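You operate a simulated robot arm through the tools that you are given. There is no shell and no other tool. Be economical: measure what you need, move in short steps, check, and stop when the job is done.

You run a simulated robot arm. Do the job below in one go: nothing can be reset, and whatever is moved stays where it is left.

TASK
Test the socket board's trip with the EXTRA switch on, then reset it.
Fine: press TEST and see LIVE go out; main switch off, trip lever up, main on again, EXTRA switch off.

It is judged by the outcome, as a careful person would: the job done as asked, and still so three seconds after it is handed in. It fails if anything else is knocked over, pushed out of place, dropped, spilled or broken.

THE ROBOT
A 6-joint arm with a two-finger parallel gripper, fixed in place. Base frame: the origin is at the foot of the arm, x ahead of it, y to its left, z up; the work surface is at about z = 880. Readings come in mm, degrees, newtons and seconds.
With the tool pointing down near the work surface it reaches from about 320 to 700 mm from the base axis. Its first joint turns from -166.0 to 166.0 degrees. Payload 4.1 kg.
Tool frame: the origin (TCP) lies between the finger pads and is the grasp point; the fingertips stand 23 mm ahead of it; z points along the fingers, y is the line along which they close. The gripper opens to 94 mm. The fingers are 38 mm wide and 10 mm thick; the gripper's body (54 by 96 mm) begins 39 mm behind the TCP.
Orientation is that of the tool frame in the base frame, as a unit quaternion [x, y, z, w]. With the fingers straight down and closing along the base's y, the tool's x points along the base's -x, its y along +y and its z along -z.

THE INTERFACE
- The arm moves only by the tool play_rows. Its argument "plan" is text: rows parted by semicolons, each of 7 numbers parted by spaces: the shift along the tool's x, y, z in m, then the turn, a rotation vector about the tool's x, y, z in degrees, then the closure, from 0 (fully open) to 1 (shut). In form: x y z wx wy wz grip; .... A call has 1 to 12 rows; each row is the pose to reach, as a shift and turn from the pose commanded when the call began, along the tool's axes at that moment. Each row takes 0.2 s and may step no farther than 50 mm and 8.6 degrees from the row before; otherwise, or with a gripper value out of range, the whole call is refused. A pose out of reach is approached as far as the arm can. The call stops where the force on the tool passes 90 N (or 10 N more than at its start, if that is more) or the arm is blocked; 0.2 s more then pass. Each finger travels about 45 mm/s and halts on what it meets, pressing with about 29 N; the grip force reading is that of the motor and also rises with nothing between the fingers. The clock runs only during rows and for 0.2 s after the last one: add rows that repeat a pose to give the fingers time. It gives the time, the measured TCP pose, the force on the tool (base axes), the opening and the grip force at its end, in the units of the frame above (readings bear some noise), with the torque about the TCP (base axes, N m) and any sound that the robot's microphone picked up.
- Cameras (640 x 400 px; columns grow to the right, rows downward): "scene" is fixed at [399.2, 500.3, 1839.7]; the picture's right is [-0.98, 0.19, 0.00], its down [0.13, 0.67, -0.73] and it looks along [-0.14, -0.72, -0.68] (base axes); focal length 345 px, centre (320, 200). "wrist" rides on the gripper at [86, 16, -74] in the tool frame; the picture's right is [-0.18, 0.98, 0.00], its down [-0.58, -0.11, -0.81] and it looks along [-0.79, -0.15, 0.59] (tool axes); focal length 243 px, centre (320, 200). There is no depth. A picture from a camera that has moved, and an enlarged one, comes with that camera's place and axes in the base frame and with its lens.
- grab_frame(camera): a new picture of that camera. It takes no simulated time.
- move_column(by): slides the trunk up (or, below 0, down) by that many mm; the arm rides with it, the base frame stays. It gives what a move gives, with no picture.
- enlarge(camera, box): a new picture of the part [left, top, right, bottom] of that camera's present view, enlarged. It takes no simulated time.
- sign_off(): hands the job in; it is judged then, once.

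Work in short steps. Places have to be worked out from the pictures, the camera data and where the tool is seen: move nearer, look again, correct. Check each grasp and each placing, and mend what went wrong. You have 120 turns and 84 pictures in all, those below and enlarged ones among them. Open the gripper and draw the arm clear of the work before you hand the job in, unless the task says otherwise; then end with one line.

The tools are called after "Request:" as a command line: name --argument value ..., lists and objects as JSON in quotes. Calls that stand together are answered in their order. play_rows: Moves the arm, as the interface text tells. Its arguments: {"type":"object","properties":{"plan":{"type":"string"}},"required":["plan"]} The other tools are called the same way: move_column (by) slides the trunk up or down; grab_frame (camera) takes a picture; enlarge (camera, box) takes an enlarged picture of a part of a camera's view; sign_off () hands the job in.

At the start:

```text
t: 0.0
eef_pos: [160.4, -250.6, 1431.2]
tcp_rot: [-0.001, 1.0, 0.0, 0.001]
ft_force: [-0.6, 0.0, 0.1]
wrist_torque: [0.01, 0.0, 0.02]
finger_gap: 93.9
finger_force: 0.1
trunk travel left (down, up): [-554.0, 36.0]
```

scene: 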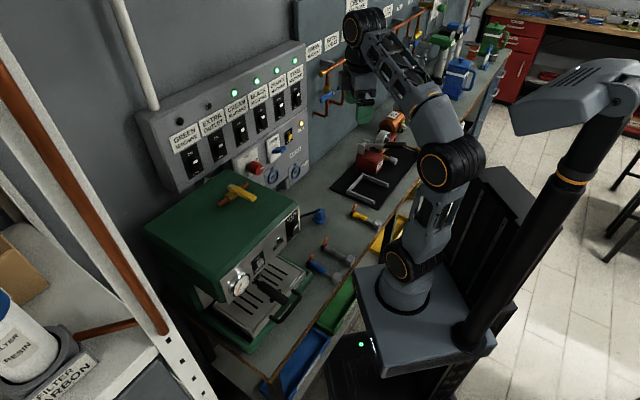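
wrist: 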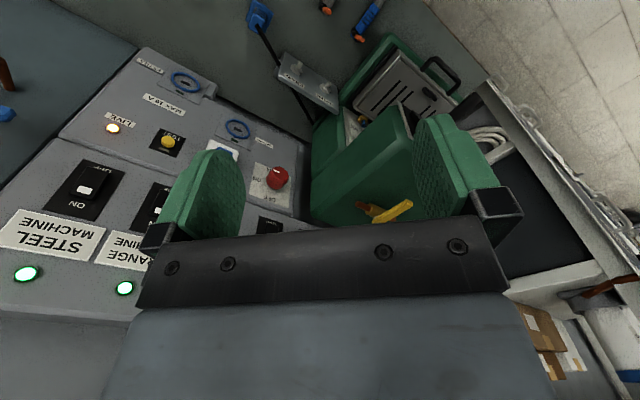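

I start by looking closely at the board in both cameras.

Request:
enlarge --camera "scene" --box '[130, 40, 330, 200]'

Request:
enlarge --camera "wrist" --box '[0, 30, 320, 240]'

```text
2.50 times, centred on (230, 120) of scene
camera zoom: at [399.2, 500.3, 1839.7], right [-0.98, 0.19, 0.0], down [0.13, 0.67, -0.73], along [-0.14, -0.72, -0.68], focal length 863 px, centre (545, 400)
```

zoom: 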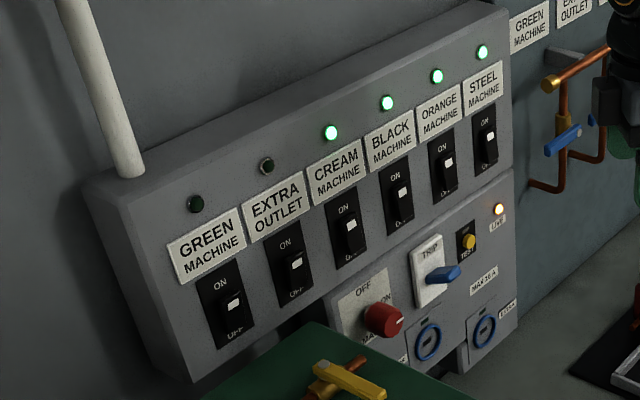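

```text
1.90 times, centred on (160, 135) of wrist
camera zoom: at [73.5, -235.1, 1505.5], right [0.18, 0.98, 0.0], down [0.58, -0.11, 0.81], along [0.79, -0.15, -0.59], focal length 462 px, centre (625, 324)
```

zoom: 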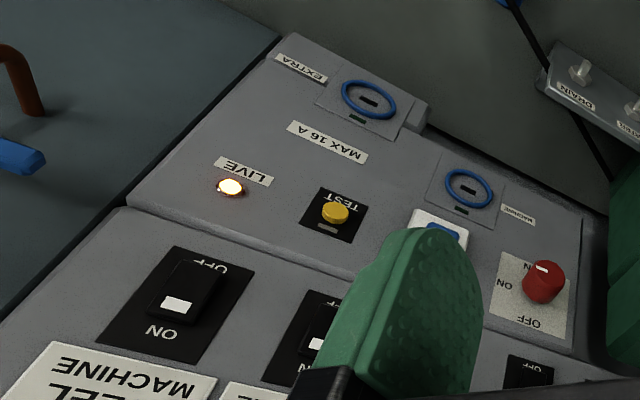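

The board is set at about 45° in plan (outward normal ≈ [-0.71, 0.71, 0], face ≈ 606 mm from the origin along the normal). EXTRA OUTLET seems off (its lamp is dark). First I yaw the tool 45° to square up to the board.

Request:
play_rows --plan "0 0 0 0 0 7.5 0; 0 0 0 0 0 15 0; 0 0 0 0 0 22.5 0.3; 0 0 0 0 0 30 0.6; 0 0 0 0 0 37.5 1; 0 0 0 0 0 45 1; 0 0 0 0 0 45 1"

```text
t: 1.6
eef_pos: [160.1, -249.5, 1432.1]
tcp_rot: [0.383, 0.924, -0.001, 0.0]
ft_force: [-0.5, -0.1, 0.5]
wrist_torque: [0.02, 0.05, 0.01]
finger_gap: 0.0
finger_force: 11.2
trunk travel left (down, up): [-554.0, 36.0]
```

The yaw is done. Now I tilt the tool horizontal towards the board while advancing 130 mm, well short of the face.

Request:
play_rows --plan "-0.012 0 0 0 -8.2 0 1; -0.024 0 0 0 -16.4 0 1; -0.036 0 0 0 -24.6 0 1; -0.048 0 0 0 -32.8 0 1; -0.06 0 0 0 -41 0 1; -0.072 0 0 0 -49.2 0 1; -0.084 0 0 0 -57.4 0 1; -0.096 0 0 0 -65.6 0 1; -0.108 0 0 0 -73.8 0 1; -0.12 0 0 0 -82 0 1; -0.13 0 0 0 -90 0 1; -0.13 0 0 0 -90 0 1"

Request:
grab_frame --camera "wrist"

Request:
grab_frame --camera "scene"

```text
t: 4.2
eef_pos: [251.5, -342.8, 1431.0]
tcp_rot: [0.27, 0.654, -0.27, 0.654]
ft_force: [-0.5, -0.4, 0.1]
wrist_torque: [0.03, 0.02, -0.02]
finger_gap: 0.0
finger_force: 28.7
trunk travel left (down, up): [-554.0, 36.0]
```

```text
79 pictures are left
camera wrist: at [210.9, -279.6, 1344.7], right [0.7, 0.69, 0.18], down [-0.65, 0.49, 0.58], along [0.31, -0.52, 0.79], focal length 243 px, centre (320, 200)
```

wrist: 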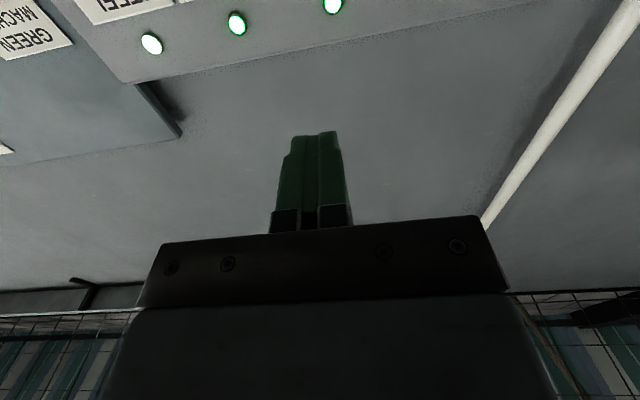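

```text
78 pictures are left
```

scene: 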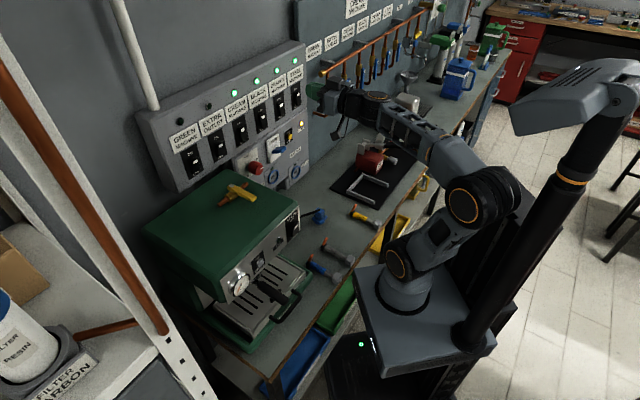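

The tool is now level and square to the board, about 190 mm from it. I lower the trunk to roughly bring it to board height and look closely at the rockers in the meantime.

Request:
move_column --by -120

Request:
grab_frame --camera "wrist"

Request:
enlarge --camera "scene" --box '[165, 105, 245, 185]'

Request:
enlarge --camera "scene" --box '[230, 110, 320, 200]'

```text
t: 5.7
eef_pos: [252.1, -343.1, 1311.4]
tcp_rot: [0.271, 0.653, -0.271, 0.653]
ft_force: [-1.2, 0.1, 0.2]
wrist_torque: [-0.01, -0.04, 0.01]
finger_gap: 0.0
finger_force: 28.8
trunk travel left (down, up): [-434.0, 156.0]
```

```text
77 pictures are left
camera wrist: at [210.9, -279.5, 1225.1], right [0.7, 0.69, 0.18], down [-0.65, 0.49, 0.58], along [0.31, -0.52, 0.79], focal length 243 px, centre (320, 200)
```

wrist: 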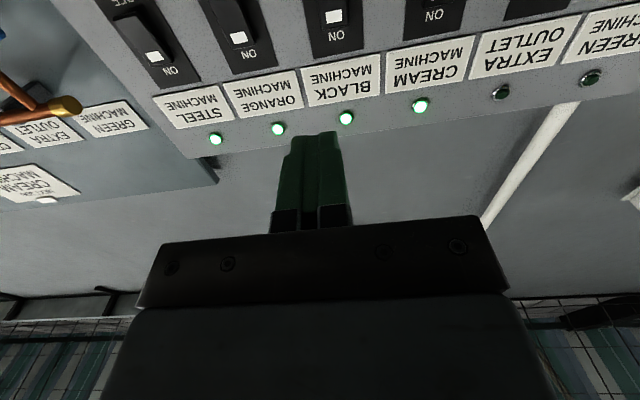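

```text
5.00 times, centred on (205, 145) of scene
camera zoom: at [399.2, 500.3, 1839.7], right [-0.98, 0.19, 0.0], down [0.13, 0.67, -0.73], along [-0.14, -0.72, -0.68], focal length 1726 px, centre (895, 475)
```

zoom: 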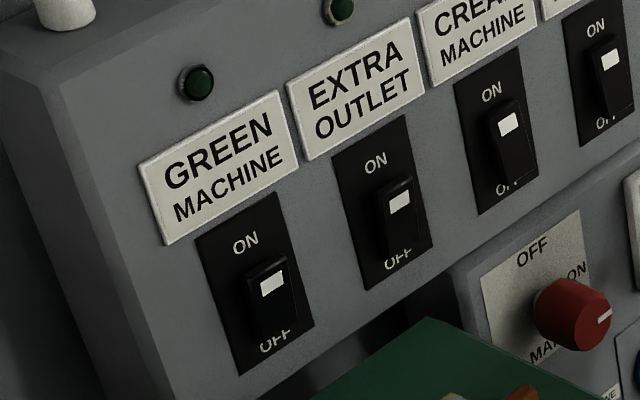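

```text
4.44 times, centred on (275, 155) of scene
camera zoom: at [399.2, 500.3, 1839.7], right [-0.98, 0.19, 0.0], down [0.13, 0.67, -0.73], along [-0.14, -0.72, -0.68], focal length 1534 px, centre (520, 400)
```

zoom: 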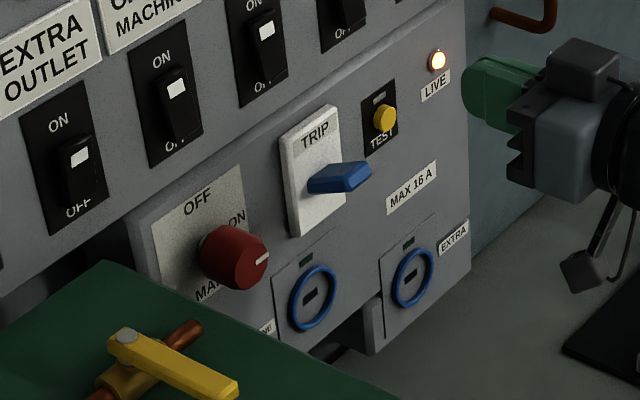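

EXTRA is off: its rocker's top stands out and its lamp is dark. The machine's yellow handle is under that switch, so I roll the gripper by −90° to put the camera on the right-hand side rather than hanging below.

Request:
play_rows --plan "0 0 0 0 0 -8.2 1; 0 0 0 0 0 -16.4 1; 0 0 0 0 0 -24.6 1; 0 0 0 0 0 -32.8 1; 0 0 0 0 0 -41 1; 0 0 0 0 0 -49.2 1; 0 0 0 0 0 -57.4 1; 0 0 0 0 0 -65.6 1; 0 0 0 0 0 -73.8 1; 0 0 0 0 0 -82 1; 0 0 0 0 0 -90 1; 0 0 0 0 0 -90 1"

Request:
grab_frame --camera "wrist"

Request:
grab_frame --camera "scene"

```text
t: 8.3
eef_pos: [252.5, -330.9, 1342.9]
tcp_rot: [-0.27, 0.659, -0.648, 0.269]
ft_force: [1.2, 0.1, -0.5]
wrist_torque: [0.02, 0.02, 0.01]
finger_gap: 0.0
finger_force: 28.9
out of reach, approached as far as the arm can: row 10, 11, 12
trunk travel left (down, up): [-434.0, 156.0]
```

```text
74 pictures are left
camera wrist: at [139.4, -338.9, 1327.1], right [0.12, 0.14, -0.98], down [-0.15, 0.98, 0.12], along [0.98, 0.14, 0.14], focal length 243 px, centre (320, 200)
```

wrist: 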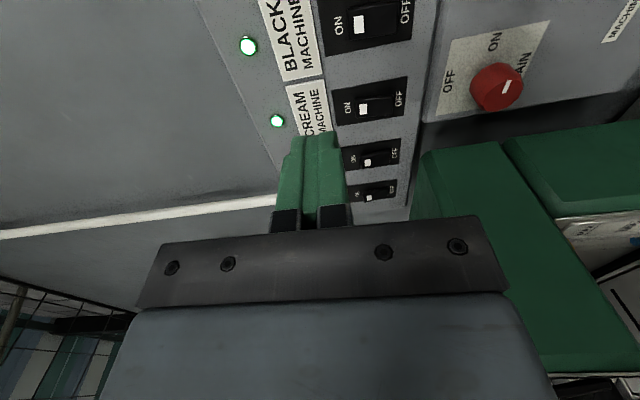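

```text
73 pictures are left
```

scene: 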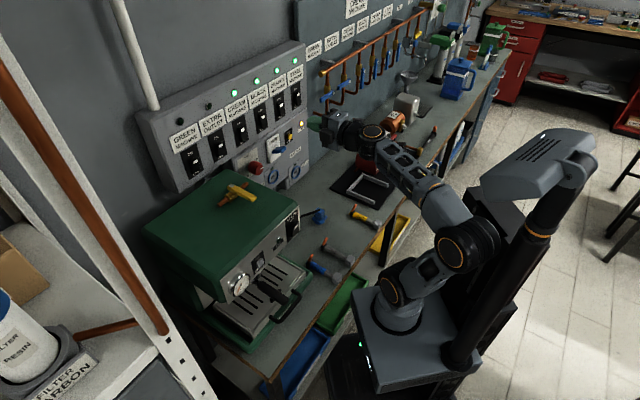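

The last rows were only just out of reach where the arm is folded. I move left along the board towards EXTRA, keeping a distance from it, which should relieve that.

Request:
play_rows --plan "-0.03 -0.004 0 0 0 0 1; -0.06 -0.008 0 0 0 0 1; -0.09 -0.012 0 0 0 0 1; -0.12 -0.014 0 0 0 0 1; -0.12 -0.014 0 0 0 0 1"

Request:
grab_frame --camera "wrist"

```text
t: 9.7
eef_pos: [357.8, -228.9, 1348.3]
tcp_rot: [-0.299, 0.651, -0.634, 0.293]
ft_force: [0.2, 0.0, 0.3]
wrist_torque: [0.01, 0.01, 0.01]
finger_gap: 0.0
finger_force: 29.1
out of reach, approached as far as the arm can: row 3, 4, 5
trunk travel left (down, up): [-434.0, 156.0]
stopped in row 5: the arm was blocked; the commanded pose is now the measured one
```

```text
72 pictures are left
camera wrist: at [244.8, -247.2, 1333.5], right [0.1, 0.16, -0.98], down [-0.23, 0.96, 0.13], along [0.97, 0.22, 0.14], focal length 243 px, centre (320, 200)
```

wrist: 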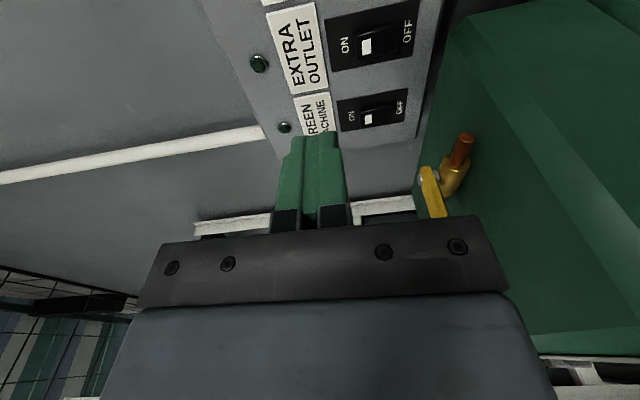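

The arm met a wrist limit; the pose is within 5° of square and clear of the machine. I roll back 30° so the wrist has margin, square up, and line up with the EXTRA rocker at a distance.

Request:
play_rows --plan "0 0 0 0 1 7.5 1; 0 0 0 0 2 15 1; 0 0 0 0 3 22.5 1; 0 0 0 0 4.5 30 1; -0.018 0.008 0 0 4.5 30 1; -0.037 0.018 0 0 4.5 30 1; -0.037 0.018 0 0 4.5 30 1"

Request:
grab_frame --camera "wrist"

Request:
enlarge --camera "scene" --box '[150, 80, 350, 205]'

```text
t: 11.3
eef_pos: [379.6, -203.3, 1330.7]
tcp_rot: [-0.093, 0.716, -0.55, 0.419]
ft_force: [0.9, -0.7, 0.6]
wrist_torque: [0.01, 0.05, 0.01]
finger_gap: 0.0
finger_force: 28.9
trunk travel left (down, up): [-434.0, 156.0]
```

```text
71 pictures are left
camera wrist: at [277.8, -196.0, 1276.9], right [0.44, 0.48, -0.76], down [-0.24, 0.88, 0.42], along [0.87, -0.01, 0.5], focal length 243 px, centre (320, 200)
```

wrist: 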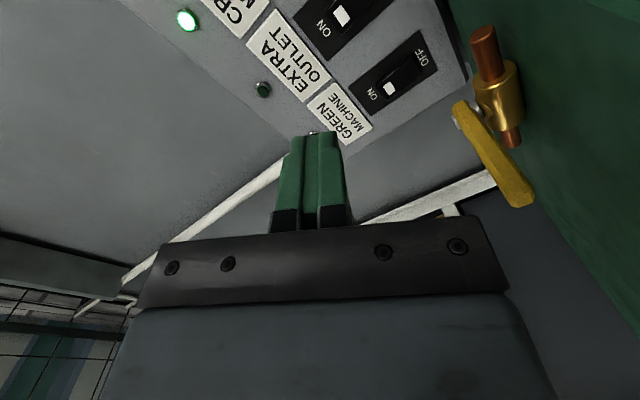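

```text
3.20 times, centred on (250, 142) of scene
camera zoom: at [399.2, 500.3, 1839.7], right [-0.98, 0.19, 0.0], down [0.13, 0.67, -0.73], along [-0.14, -0.72, -0.68], focal length 1105 px, centre (544, 384)
```

zoom: 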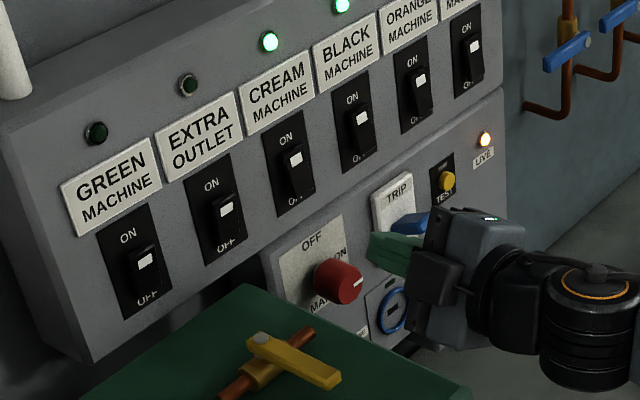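

EXTRA's rocker triangulates to a≈128 mm along the board, face at about −598, top half at z≈1312. I advance to just short of it.

Request:
play_rows --plan "0 0.007 0.03 0 0 0 1; 0 0.007 0.06 0 0 0 1; 0 0.007 0.09 0 0 0 1; 0 0.007 0.12 0 0 0 1; 0 0.007 0.14 0 0 0 1; 0 0.007 0.152 0 0 0 1; 0 0.007 0.152 0 0 0 1"

Request:
grab_frame --camera "wrist"

Request:
enlarge --camera "scene" --box '[165, 105, 265, 205]'

```text
t: 12.9
eef_pos: [489.9, -308.3, 1317.4]
tcp_rot: [-0.093, 0.717, -0.549, 0.42]
ft_force: [-1.3, 0.7, 0.2]
wrist_torque: [0.0, -0.05, 0.02]
finger_gap: 0.0
finger_force: 29.4
trunk travel left (down, up): [-434.0, 156.0]
```

```text
69 pictures are left
camera wrist: at [387.9, -300.8, 1263.0], right [0.44, 0.48, -0.76], down [-0.24, 0.88, 0.42], along [0.87, 0.0, 0.5], focal length 243 px, centre (320, 200)
```

wrist: 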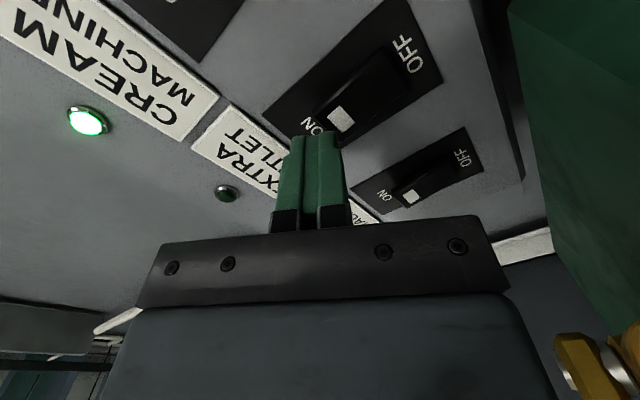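

```text
4.00 times, centred on (215, 155) of scene
camera zoom: at [399.2, 500.3, 1839.7], right [-0.98, 0.19, 0.0], down [0.13, 0.67, -0.73], along [-0.14, -0.72, -0.68], focal length 1381 px, centre (740, 380)
```

zoom: 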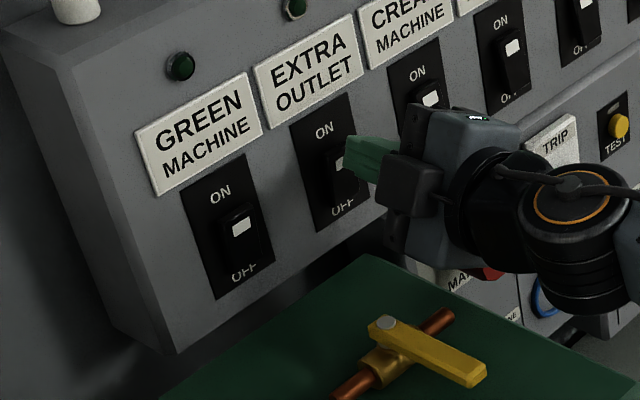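

The tips are at the ON end of EXTRA's rocker. I press forward gently in small steps.

Request:
play_rows --plan "0 0 0.004 0 0 0 1; 0 0 0.008 0 0 0 1; 0 0 0.012 0 0 0 1; 0 0 0.015 0 0 0 1; 0 0 0.018 0 0 0 1; 0 0 0.018 0 0 0 1"

Request:
enlarge --camera "scene" --box '[165, 75, 265, 205]'

```text
t: 14.3
eef_pos: [502.4, -320.4, 1316.9]
tcp_rot: [-0.093, 0.717, -0.548, 0.421]
ft_force: [-0.1, 0.6, 0.4]
wrist_torque: [0.0, -0.04, 0.0]
finger_gap: 0.0
finger_force: 28.9
trunk travel left (down, up): [-434.0, 156.0]
```

```text
3.08 times, centred on (215, 140) of scene
camera zoom: at [399.2, 500.3, 1839.7], right [-0.98, 0.19, 0.0], down [0.13, 0.67, -0.73], along [-0.14, -0.72, -0.68], focal length 1062 px, centre (643, 385)
```

zoom: 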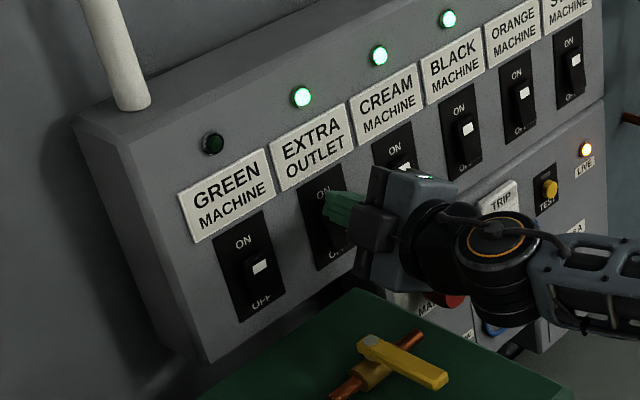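

EXTRA's lamp is now green, so the switch is on. I back off and slide right along the board to TEST's column.

Request:
play_rows --plan "0 0 -0.04 0 0 0 1; 0 0 -0.08 0 0 0 1; 0.033 -0.019 -0.08 0 0 0 1; 0.066 -0.038 -0.08 0 0 0 1; 0.099 -0.057 -0.08 0 0 0 1; 0.132 -0.076 -0.08 0 0 0 1; 0.165 -0.095 -0.08 0 0 0 1; 0.198 -0.114 -0.08 0 0 0 1; 0.231 -0.133 -0.08 0 0 0 1; 0.263 -0.152 -0.08 0 0 0 1; 0.263 -0.152 -0.08 0 0 0 1"

Request:
grab_frame --camera "scene"

```text
t: 16.7
eef_pos: [231.1, -479.4, 1319.8]
tcp_rot: [-0.093, 0.717, -0.549, 0.42]
ft_force: [-0.8, 0.3, -0.3]
wrist_torque: [-0.02, -0.03, 0.01]
finger_gap: 0.0
finger_force: 28.4
out of reach, approached as far as the arm can: row 5
trunk travel left (down, up): [-434.0, 156.0]
```

```text
66 pictures are left
```

scene: 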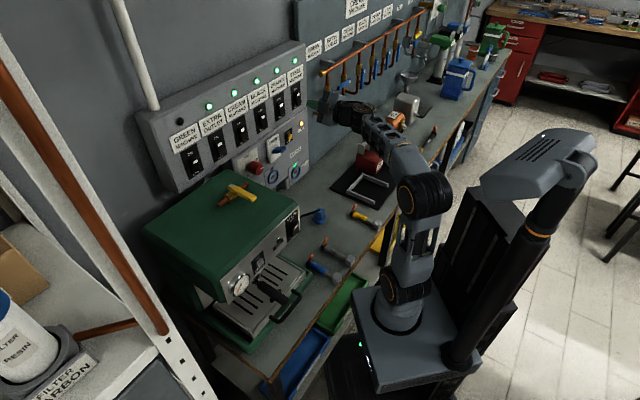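

EXTRA's socket light is on too. I lower the trunk so the tool comes to TEST's height (z≈1177), then look.

Request:
move_column --by -140

Request:
grab_frame --camera "wrist"

Request:
enlarge --camera "scene" --box '[230, 80, 370, 200]'

```text
t: 18.4
eef_pos: [231.0, -479.0, 1181.1]
tcp_rot: [-0.092, 0.716, -0.55, 0.42]
ft_force: [0.7, -0.3, -0.7]
wrist_torque: [-0.02, -0.02, 0.04]
finger_gap: 0.1
finger_force: 29.0
trunk travel left (down, up): [-294.0, 296.0]
```

```text
65 pictures are left
camera wrist: at [130.0, -472.9, 1126.0], right [0.44, 0.48, -0.76], down [-0.24, 0.88, 0.42], along [0.87, 0.0, 0.5], focal length 243 px, centre (320, 200)
```

wrist: 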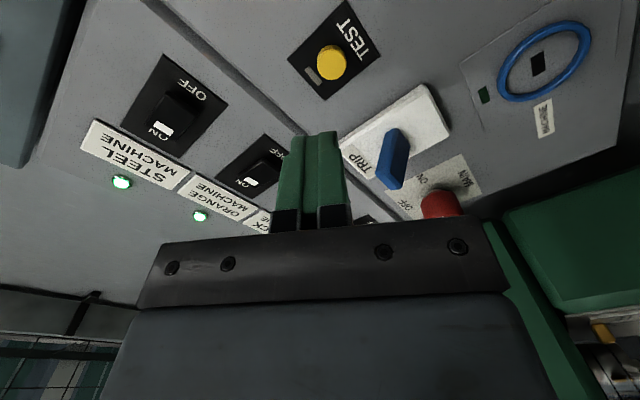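

```text
3.33 times, centred on (300, 140) of scene
camera zoom: at [399.2, 500.3, 1839.7], right [-0.98, 0.19, 0.0], down [0.13, 0.67, -0.73], along [-0.14, -0.72, -0.68], focal length 1151 px, centre (387, 400)
```

zoom: 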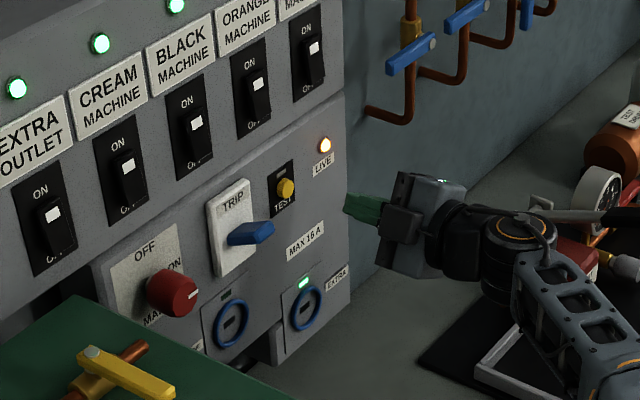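

TEST triangulates to about a=−175, z≈1170. I approach to roughly 10 mm short.

Request:
play_rows --plan "0.003 0.005 0.02 0 0 0 1; 0.003 0.005 0.045 0 0 0 1; 0.003 0.005 0.065 0 0 0 1; 0.003 0.005 0.065 0 0 0 1"

Request:
grab_frame --camera "wrist"

Request:
enlarge --camera "scene" --box '[250, 100, 350, 180]'

```text
t: 19.4
eef_pos: [278.1, -526.2, 1171.8]
tcp_rot: [-0.093, 0.717, -0.549, 0.42]
ft_force: [-0.4, -0.1, -0.3]
wrist_torque: [0.02, -0.03, 0.01]
finger_gap: 0.3
finger_force: 29.3
trunk travel left (down, up): [-294.0, 296.0]
```

```text
63 pictures are left
camera wrist: at [175.6, -519.2, 1117.5], right [0.44, 0.48, -0.76], down [-0.24, 0.88, 0.42], along [0.87, -0.01, 0.5], focal length 243 px, centre (320, 200)
```

wrist: 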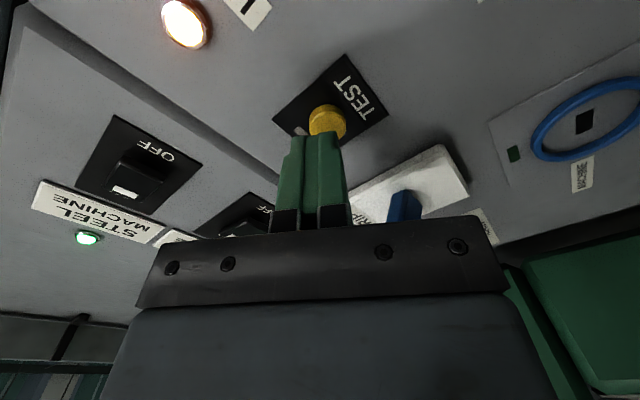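

```text
5.00 times, centred on (300, 140) of scene
camera zoom: at [399.2, 500.3, 1839.7], right [-0.98, 0.19, 0.0], down [0.13, 0.67, -0.73], along [-0.14, -0.72, -0.68], focal length 1726 px, centre (420, 500)
```

zoom: 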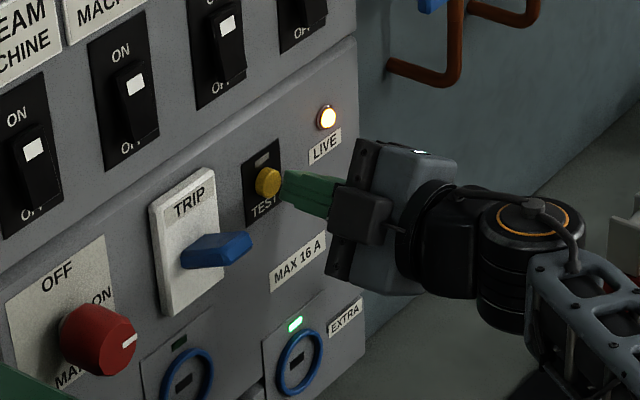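

The fingertips are right in front of the yellow button. I press in 3 mm steps.

Request:
play_rows --plan "0 0 0.004 0 0 0 1; 0 0 0.008 0 0 0 1; 0 0 0.011 0 0 0 1; 0 0 0.014 0 0 0 1; 0 0 0.014 0 0 0 1"

Request:
enlarge --camera "scene" --box '[250, 100, 350, 180]'

```text
t: 20.6
eef_pos: [287.5, -535.7, 1171.4]
tcp_rot: [-0.093, 0.717, -0.549, 0.42]
ft_force: [-0.8, 0.3, -0.3]
wrist_torque: [-0.01, -0.01, -0.02]
finger_gap: 0.0
finger_force: 28.9
trunk travel left (down, up): [-294.0, 296.0]
```

```text
5.00 times, centred on (300, 140) of scene
camera zoom: at [399.2, 500.3, 1839.7], right [-0.98, 0.19, 0.0], down [0.13, 0.67, -0.73], along [-0.14, -0.72, -0.68], focal length 1726 px, centre (420, 500)
```

zoom: 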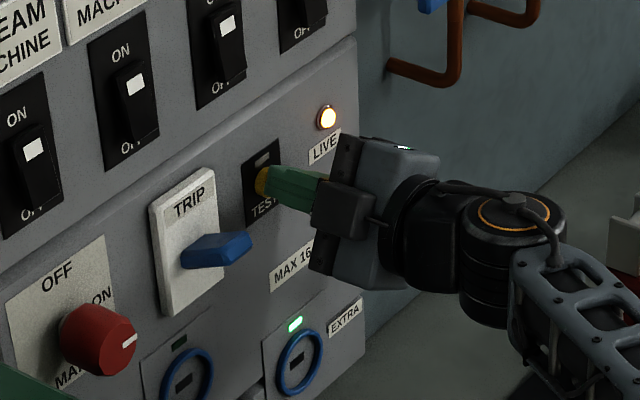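

No contact force yet and LIVE is still on; I press a little further.

Request:
play_rows --plan "0 0 0.003 0 0 0 1; 0 0 0.006 0 0 0 1; 0 0 0.009 0 0 0 1; 0 0 0.012 0 0 0 1; 0 0 0.012 0 0 0 1"

Request:
enlarge --camera "scene" --box '[250, 100, 350, 180]'

```text
t: 21.8
eef_pos: [294.5, -541.9, 1170.4]
tcp_rot: [-0.092, 0.716, -0.55, 0.42]
ft_force: [-17.8, 20.2, -7.7]
wrist_torque: [0.04, 0.12, 0.18]
finger_gap: 0.1
finger_force: 28.8
trunk travel left (down, up): [-294.0, 296.0]
heard: click
```

```text
5.00 times, centred on (300, 140) of scene
camera zoom: at [399.2, 500.3, 1839.7], right [-0.98, 0.19, 0.0], down [0.13, 0.67, -0.73], along [-0.14, -0.72, -0.68], focal length 1726 px, centre (420, 500)
```

zoom: 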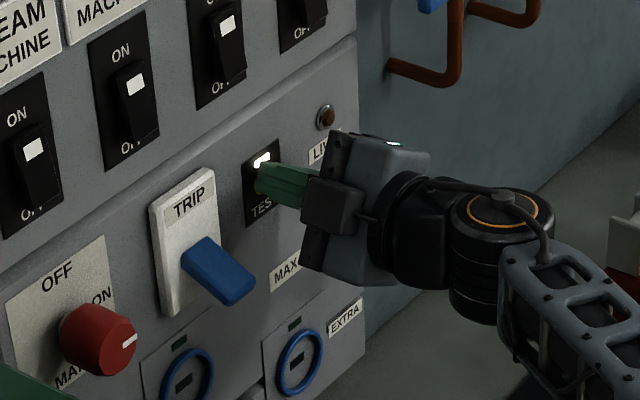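

Clear result: a click, LIVE went out and the blue lever dropped. I retract and move along the board to in front of the main switch, keeping clear of the lever.

Request:
play_rows --plan "0 0 -0.04 0 0 0 1; 0 0 -0.08 0 0 0 1; 0 0 -0.12 0 0 0 1; -0.035 0.02 -0.12 0 0 0 0.8; -0.07 0.04 -0.12 0 0 0 0.5; -0.104 0.06 -0.12 0 0 0 0.36; -0.139 0.08 -0.12 0 0 0 0.36; -0.17 0.098 -0.12 0 0 0 0.36; -0.17 0.098 -0.12 0 0 0 0.36"

Request:
grab_frame --camera "wrist"

Request:
grab_frame --camera "scene"

```text
t: 23.8
eef_pos: [350.0, -321.4, 1176.2]
tcp_rot: [-0.093, 0.717, -0.548, 0.42]
ft_force: [0.3, -0.2, 0.1]
wrist_torque: [0.02, -0.01, 0.01]
finger_gap: 60.2
finger_force: 0.1
trunk travel left (down, up): [-294.0, 296.0]
```

```text
59 pictures are left
camera wrist: at [247.3, -314.9, 1122.1], right [0.44, 0.48, -0.76], down [-0.24, 0.88, 0.42], along [0.87, -0.01, 0.5], focal length 243 px, centre (320, 200)
```

wrist: 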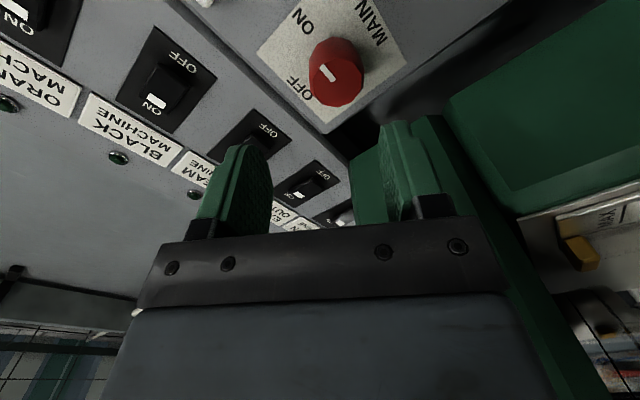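

```text
58 pictures are left
```

scene: 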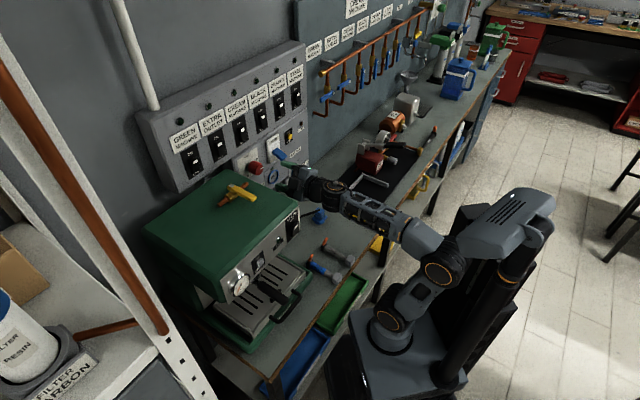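

The whole board is dead now, as expected after a trip. The knob sits at about a=28, z≈1168, face at ≈−570. I level the tool and centre on the knob axis first.

Request:
play_rows --plan "-0.003 0.011 0 2.2 -1.2 0 0.36; -0.003 0.011 0 2.2 -1.2 0 0.36"

Request:
play_rows --plan "0 0 0 0 0 8.5 0.36; 0 0 0 0 0 17 0.36; 0 0 0 0 0 25.5 0.36; 0 0 0 0 0 34 0.36; 0 0 0 0 0 42.5 0.36; 0 0 0 0 0 51 0.36; 0 0 0 0 0 59.5 0.36; 0 0 0 0 0 68 0.36; 0 0 0 0 0 76.5 0.36; 0 0 0 0 0 85 0.36; 0 0 0 0 0 85 0.36"

Request:
grab_frame --camera "wrist"

Request:
enlarge --camera "scene" --box '[210, 110, 350, 230]'

```text
t: 24.4
eef_pos: [354.6, -317.2, 1172.6]
tcp_rot: [-0.096, 0.708, -0.553, 0.429]
ft_force: [0.4, 0.2, 0.4]
wrist_torque: [0.03, -0.01, -0.01]
finger_gap: 60.2
finger_force: 0.0
out of reach, approached as far as the arm can: row 1, 2
trunk travel left (down, up): [-294.0, 296.0]
```

```text
t: 26.8
eef_pos: [354.0, -317.3, 1173.2]
tcp_rot: [0.409, 0.578, -0.123, 0.696]
ft_force: [-0.2, -0.4, 0.1]
wrist_torque: [0.01, -0.01, 0.01]
finger_gap: 60.2
finger_force: 0.0
trunk travel left (down, up): [-294.0, 296.0]
```

```text
57 pictures are left
camera wrist: at [338.0, -228.6, 1100.6], right [0.58, 0.57, 0.58], down [-0.81, 0.33, 0.48], along [0.08, -0.75, 0.65], focal length 243 px, centre (320, 200)
```

wrist: 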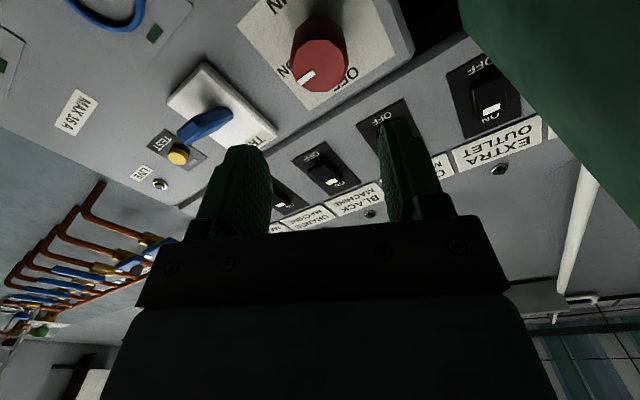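

```text
3.33 times, centred on (280, 170) of scene
camera zoom: at [399.2, 500.3, 1839.7], right [-0.98, 0.19, 0.0], down [0.13, 0.67, -0.73], along [-0.14, -0.72, -0.68], focal length 1151 px, centre (453, 300)
```

zoom: 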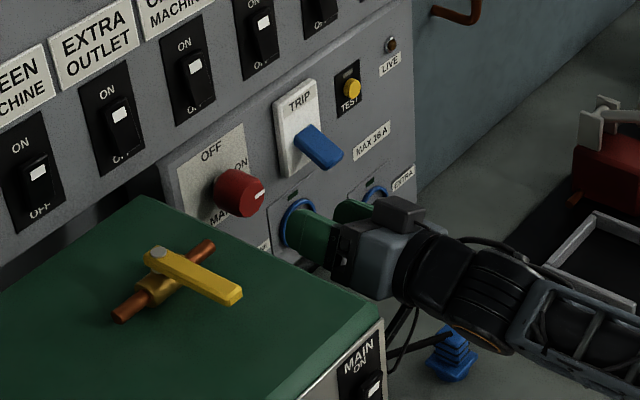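

The tool is level and in line with the knob; fingers are open 60 mm around its ~38 mm diameter. I correct 5 mm down and advance over it.

Request:
play_rows --plan "0.005 0 0.015 0 0 0 0.36; 0.005 0 0.035 0 0 0 0.36; 0.005 0 0.055 0 0 0 0.36; 0.005 0 0.07 0 0 0 0.36; 0.005 0 0.07 0 0 0 0.36"

Request:
grab_frame --camera "wrist"

Request:
enlarge --camera "scene" --box '[220, 130, 320, 210]'

```text
t: 28.0
eef_pos: [404.2, -365.6, 1168.8]
tcp_rot: [0.407, 0.579, -0.124, 0.696]
ft_force: [0.4, -0.1, -0.3]
wrist_torque: [0.01, 0.01, -0.01]
finger_gap: 60.4
finger_force: 0.1
trunk travel left (down, up): [-294.0, 296.0]
```

```text
55 pictures are left
camera wrist: at [388.2, -277.1, 1096.9], right [0.58, 0.57, 0.58], down [-0.81, 0.33, 0.48], along [0.08, -0.75, 0.65], focal length 243 px, centre (320, 200)
```

wrist: 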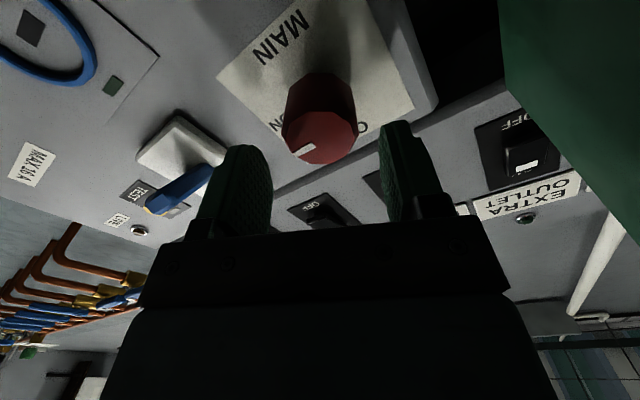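

```text
5.00 times, centred on (270, 170) of scene
camera zoom: at [399.2, 500.3, 1839.7], right [-0.98, 0.19, 0.0], down [0.13, 0.67, -0.73], along [-0.14, -0.72, -0.68], focal length 1726 px, centre (570, 350)
```

zoom: 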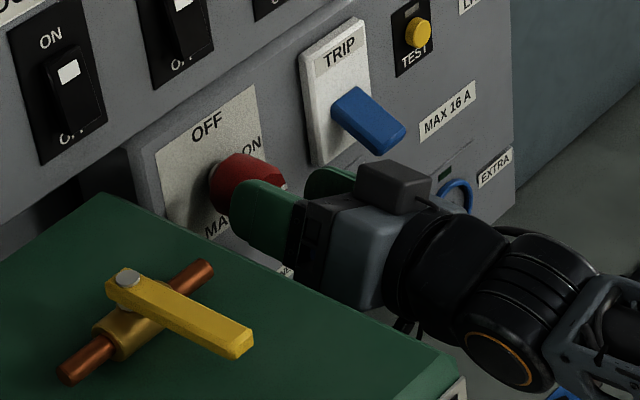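

Knob is centred between the fingers. I advance another 28 mm so the pads surround it, then close.

Request:
play_rows --plan "0 0 0.01 0 0 0 0.36; 0 0 0.02 0 0 0 0.36; 0 0 0.028 0 0 0 0.36; 0 0 0.028 0 0 0 0.36"

Request:
play_rows --plan "0 0 0 0 0 0 0.5; 0 0 0 0 0 0 0.6; 0 0 0 0 0 0 0.7; 0 0 0 0 0 0 0.8; 0 0 0 0 0 0 0.8"

Request:
grab_frame --camera "wrist"

```text
t: 29.0
eef_pos: [424.5, -385.2, 1167.4]
tcp_rot: [0.407, 0.579, -0.124, 0.696]
ft_force: [0.4, -0.5, 0.4]
wrist_torque: [-0.04, 0.01, 0.01]
finger_gap: 60.1
finger_force: 0.1
trunk travel left (down, up): [-294.0, 296.0]
```

```text
t: 30.2
eef_pos: [426.2, -385.1, 1166.9]
tcp_rot: [0.406, 0.579, -0.124, 0.696]
ft_force: [2.9, -0.3, 2.0]
wrist_torque: [-0.27, -0.19, 0.63]
finger_gap: 41.2
finger_force: 45.0
trunk travel left (down, up): [-294.0, 296.0]
```

```text
53 pictures are left
camera wrist: at [408.7, -296.4, 1096.4], right [0.58, 0.57, 0.58], down [-0.81, 0.33, 0.48], along [0.08, -0.75, 0.66], focal length 243 px, centre (320, 200)
```

wrist: 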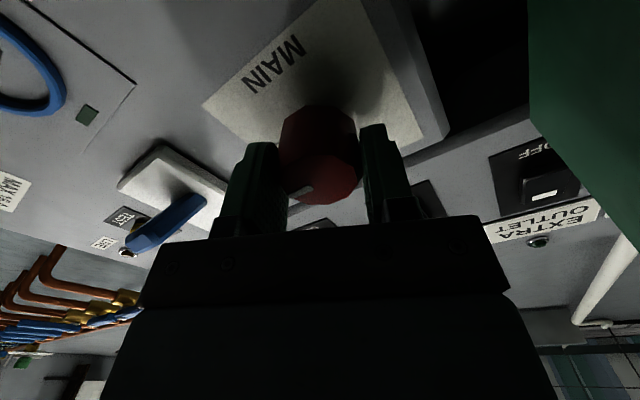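

Gripped at 41 mm. I turn the knob anticlockwise (as seen from the front) from ON towards OFF.

Request:
play_rows --plan "0 0 0 0 0 -8 0.8; 0 0 0 0 0 -16 0.8; 0 0 0 0 0 -24 0.8; 0 0 0 0 0 -32 0.8; 0 0 0 0 0 -40 0.8; 0 0 0 0 0 -48 0.8; 0 0 0 0 0 -56 0.8; 0 0 0 0 0 -64 0.8; 0 0 0 0 0 -72 0.8; 0 0 0 0 0 -80 0.8; 0 0 0 0 0 -88 0.8; 0 0 0 0 0 -91 0.8"

Request:
grab_frame --camera "wrist"

Request:
enlarge --camera "scene" --box '[220, 110, 320, 210]'

```text
t: 32.8
eef_pos: [427.2, -381.4, 1166.4]
tcp_rot: [-0.129, 0.696, -0.583, 0.398]
ft_force: [15.8, 26.0, -9.4]
wrist_torque: [-0.33, -0.51, 0.45]
finger_gap: 40.8
finger_force: 45.0
trunk travel left (down, up): [-294.0, 296.0]
```

```text
52 pictures are left
camera wrist: at [323.6, -380.7, 1116.7], right [0.4, 0.4, -0.83], down [-0.22, 0.92, 0.34], along [0.89, 0.05, 0.45], focal length 243 px, centre (320, 200)
```

wrist: 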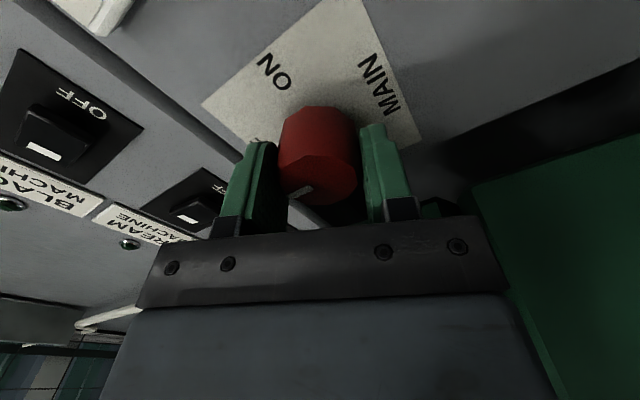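

```text
4.00 times, centred on (270, 160) of scene
camera zoom: at [399.2, 500.3, 1839.7], right [-0.98, 0.19, 0.0], down [0.13, 0.67, -0.73], along [-0.14, -0.72, -0.68], focal length 1381 px, centre (520, 360)
```

zoom: 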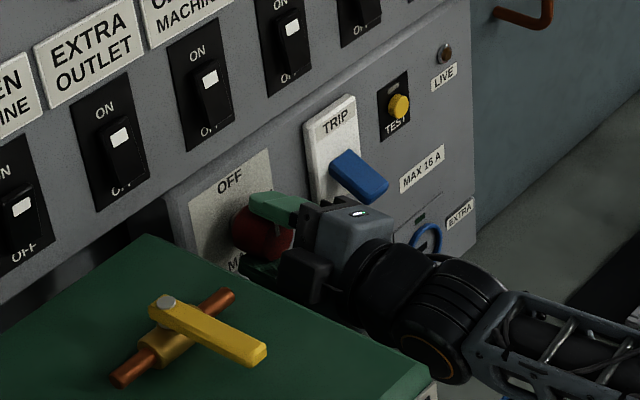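

The knob turned with the gripper and the trip light is out. I release, back off, and check the knob's mark.

Request:
play_rows --plan "0 0 0 0 0 0 0.6; 0 0 0 0 0 0 0.36; 0 0 0 0 0 0 0.36; 0 0 0 0 0 0 0.36; 0 0 -0.025 0 0 0 0.36; 0 0 -0.05 0 0 0 0.36; 0 0 -0.075 0 0 0 0.36; 0 0 -0.075 0 0 0 0.36"

Request:
enlarge --camera "scene" --box '[220, 110, 320, 210]'

Request:
grab_frame --camera "wrist"

```text
t: 34.6
eef_pos: [372.1, -331.2, 1168.7]
tcp_rot: [-0.127, 0.696, -0.583, 0.399]
ft_force: [0.8, -0.7, 0.1]
wrist_torque: [0.02, -0.02, 0.02]
finger_gap: 60.4
finger_force: 0.0
trunk travel left (down, up): [-294.0, 296.0]
```

```text
4.00 times, centred on (270, 160) of scene
camera zoom: at [399.2, 500.3, 1839.7], right [-0.98, 0.19, 0.0], down [0.13, 0.67, -0.73], along [-0.14, -0.72, -0.68], focal length 1381 px, centre (520, 360)
```

zoom: 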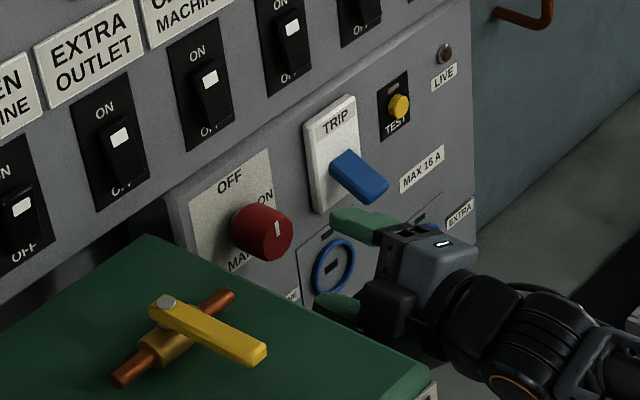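

```text
49 pictures are left
camera wrist: at [267.6, -329.7, 1118.4], right [0.4, 0.4, -0.82], down [-0.22, 0.91, 0.34], along [0.89, 0.05, 0.46], focal length 243 px, centre (320, 200)
```

wrist: 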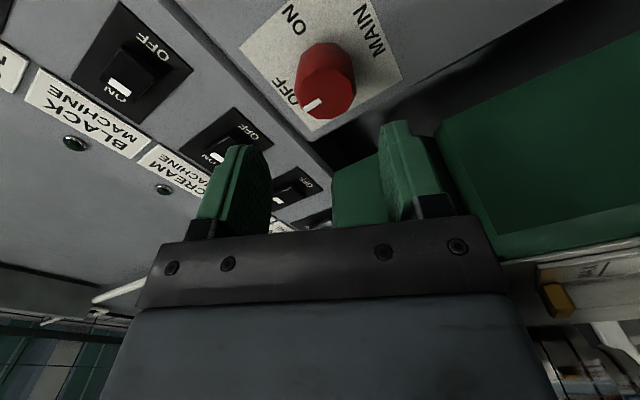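

MAIN is now at OFF. Next the trip lever: it hangs at about a=−86, tip near d=−563, z≈1150. I close the fingers and move to a point below and in front of it.

Request:
play_rows --plan "0 0 -0.02 0 0 0 0.6; 0.02 0.006 -0.02 0 0 0 0.8; 0.05 0.006 -0.02 0 0 0 1; 0.08 0.006 -0.02 0 0 0 1; 0.105 0.006 -0.02 0 0 0 1; 0.125 0.006 -0.02 0 0 0 1; 0.125 0.006 -0.02 0 0 0 1"

Request:
grab_frame --camera "wrist"

Request:
enlarge --camera "scene" --box '[230, 110, 330, 210]'

```text
t: 36.2
eef_pos: [278.9, -396.3, 1110.9]
tcp_rot: [-0.126, 0.696, -0.583, 0.4]
ft_force: [-0.1, 0.4, 0.5]
wrist_torque: [0.01, 0.01, -0.03]
finger_gap: 0.0
finger_force: 29.3
trunk travel left (down, up): [-294.0, 296.0]
```

```text
48 pictures are left
camera wrist: at [173.9, -395.3, 1060.6], right [0.4, 0.4, -0.82], down [-0.22, 0.91, 0.34], along [0.89, 0.05, 0.46], focal length 243 px, centre (320, 200)
```

wrist: 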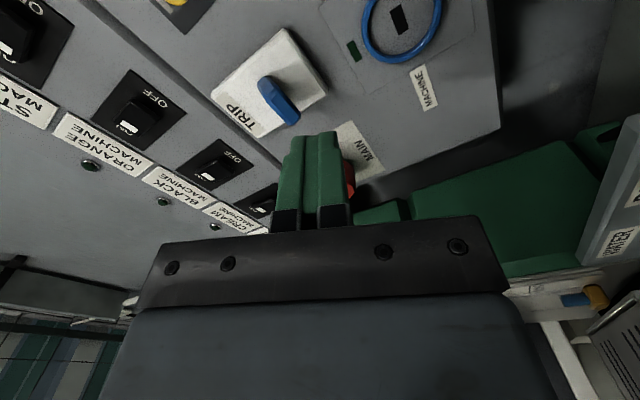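

```text
4.00 times, centred on (280, 160) of scene
camera zoom: at [399.2, 500.3, 1839.7], right [-0.98, 0.19, 0.0], down [0.13, 0.67, -0.73], along [-0.14, -0.72, -0.68], focal length 1381 px, centre (480, 360)
```

zoom: 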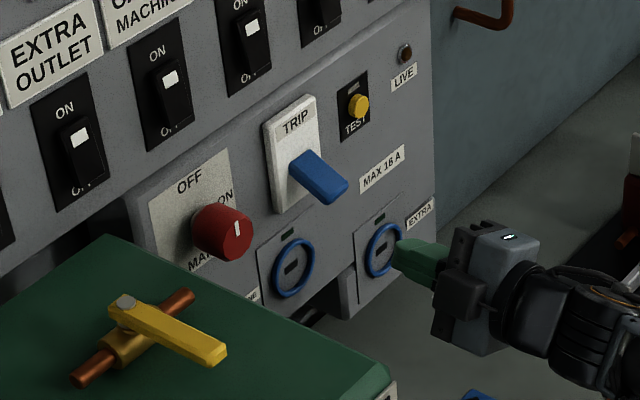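

The lever tip is at about a=−82, d=−555, z≈1147, above my finger height. I slide in beneath it.

Request:
play_rows --plan "0 0 0.03 0 0 0 1; 0 0 0.055 0 0 0 1; 0 0 0.07 0 0 0 1; 0 0 0.08 0 0 0 1; 0 0 0.08 0 0 0 1"

Request:
grab_frame --camera "wrist"

Request:
enlarge --camera "scene" --box '[240, 110, 320, 200]'

```text
t: 37.4
eef_pos: [336.6, -452.5, 1110.2]
tcp_rot: [-0.127, 0.697, -0.583, 0.399]
ft_force: [-0.2, 0.4, -0.2]
wrist_torque: [-0.03, 0.03, 0.0]
finger_gap: 0.1
finger_force: 28.9
trunk travel left (down, up): [-294.0, 296.0]
```

```text
46 pictures are left
camera wrist: at [231.0, -452.1, 1059.8], right [0.4, 0.4, -0.82], down [-0.22, 0.92, 0.34], along [0.89, 0.05, 0.46], focal length 243 px, centre (320, 200)
```

wrist: 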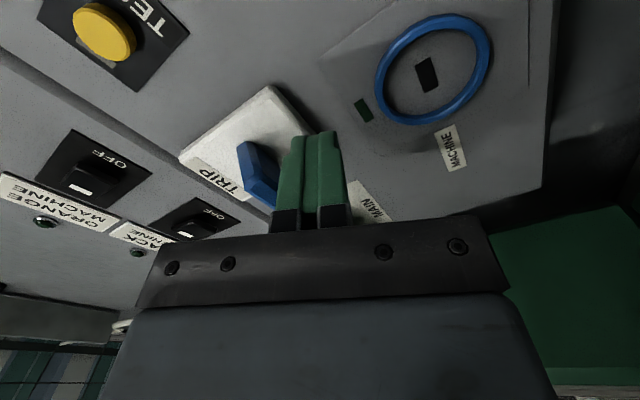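

```text
4.44 times, centred on (280, 155) of scene
camera zoom: at [399.2, 500.3, 1839.7], right [-0.98, 0.19, 0.0], down [0.13, 0.67, -0.73], along [-0.14, -0.72, -0.68], focal length 1534 px, centre (498, 400)
```

zoom: 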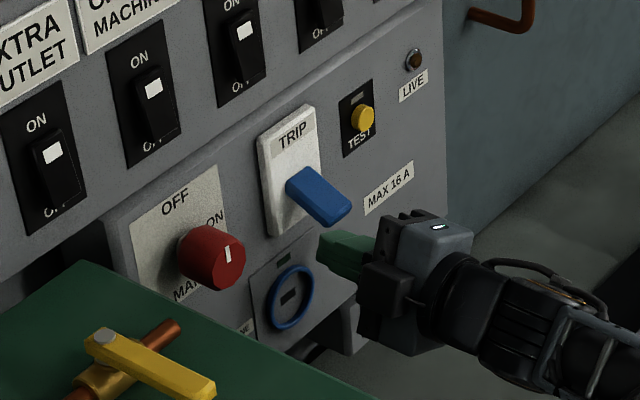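

The fingers are beneath the lever. I lift straight up in steps.

Request:
play_rows --plan "-0.0042 -0.009 0 0 0 0 1; -0.0084 -0.018 0 0 0 0 1; -0.0126 -0.027 0 0 0 0 1; -0.0168 -0.036 0 0 0 0 1; -0.021 -0.045 0 0 0 0 1; -0.021 -0.045 0 0 0 0 1"

Request:
enlarge --camera "scene" --box '[240, 110, 320, 200]'

```text
t: 38.8
eef_pos: [334.2, -453.2, 1147.8]
tcp_rot: [-0.126, 0.703, -0.577, 0.396]
ft_force: [-27.5, 41.1, -66.2]
wrist_torque: [-0.06, 1.23, 0.8]
finger_gap: 0.1
finger_force: 29.3
trunk travel left (down, up): [-294.0, 296.0]
```

```text
4.44 times, centred on (280, 155) of scene
camera zoom: at [399.2, 500.3, 1839.7], right [-0.98, 0.19, 0.0], down [0.13, 0.67, -0.73], along [-0.14, -0.72, -0.68], focal length 1534 px, centre (498, 400)
```

zoom: 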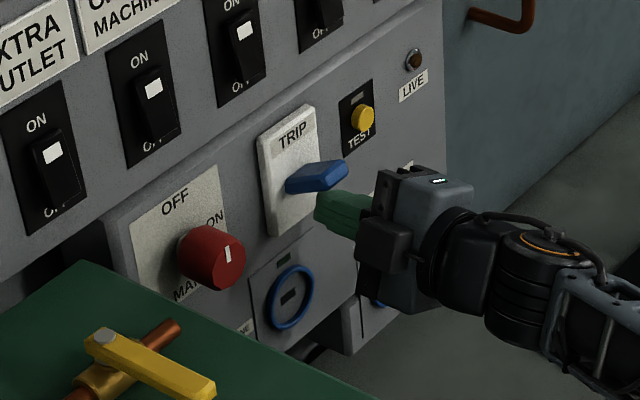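

The lever is up against its stop (strong reaction). I ease down, draw back, and check that it stays up.

Request:
play_rows --plan "0.006 0.013 0 0 0 0 1; 0.0126 0.027 0 0 0 0 1; 0.017 0.036 -0.02 0 0 0 1; 0.017 0.036 -0.05 0 0 0 1; 0.017 0.036 -0.08 0 0 0 1; 0.017 0.036 -0.08 0 0 0 0.8; 0.017 0.036 -0.08 0 0 0 0.6; 0.017 0.036 -0.08 0 0 0 0.36; 0.017 0.036 -0.08 0 0 0 0.36"

Request:
enlarge --camera "scene" --box '[240, 110, 320, 200]'

```text
t: 40.8
eef_pos: [280.0, -397.8, 1120.3]
tcp_rot: [-0.126, 0.695, -0.584, 0.399]
ft_force: [0.5, -0.9, -0.2]
wrist_torque: [0.0, 0.02, 0.01]
finger_gap: 60.3
finger_force: 0.1
trunk travel left (down, up): [-294.0, 296.0]
```

```text
4.44 times, centred on (280, 155) of scene
camera zoom: at [399.2, 500.3, 1839.7], right [-0.98, 0.19, 0.0], down [0.13, 0.67, -0.73], along [-0.14, -0.72, -0.68], focal length 1534 px, centre (498, 400)
```

zoom: 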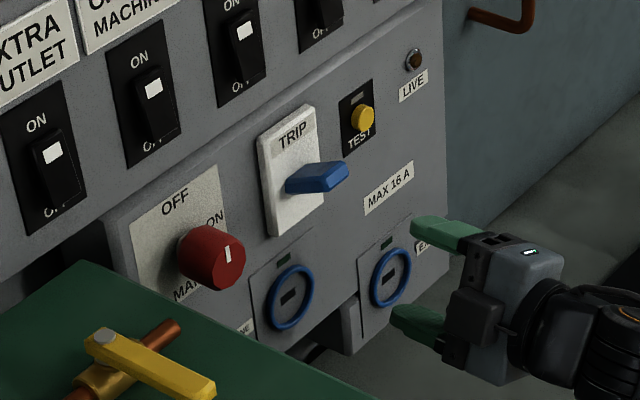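

The lever holds up. I return in front of the main knob (a≈28, z≈1167) with fingers open 60 mm.

Request:
play_rows --plan "-0.03 0.001 0 0 0 0 0.36; -0.06 0.002 0 0 0 0 0.36; -0.09 0.003 0 0 0 0 0.36; -0.121 0.0045 0 0 0 0 0.36; -0.121 0.0045 0 0 0 0 0.36"

Request:
grab_frame --camera "wrist"

```text
t: 42.0
eef_pos: [358.3, -317.2, 1164.6]
tcp_rot: [-0.126, 0.696, -0.584, 0.399]
ft_force: [0.0, -0.3, 1.0]
wrist_torque: [-0.02, -0.04, -0.01]
finger_gap: 60.3
finger_force: 0.0
trunk travel left (down, up): [-294.0, 296.0]
```

```text
42 pictures are left
camera wrist: at [254.0, -316.2, 1114.6], right [0.4, 0.4, -0.82], down [-0.22, 0.91, 0.34], along [0.89, 0.05, 0.46], focal length 243 px, centre (320, 200)
```

wrist: 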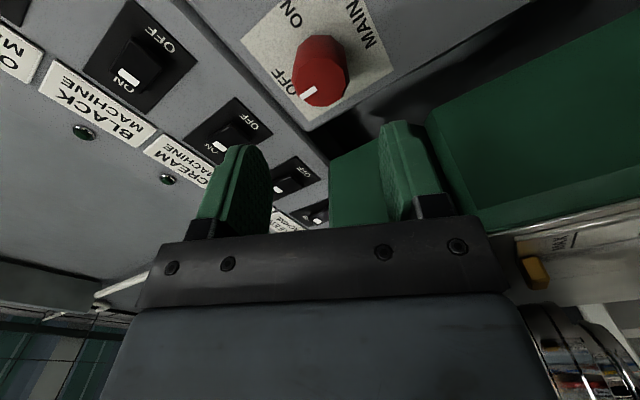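

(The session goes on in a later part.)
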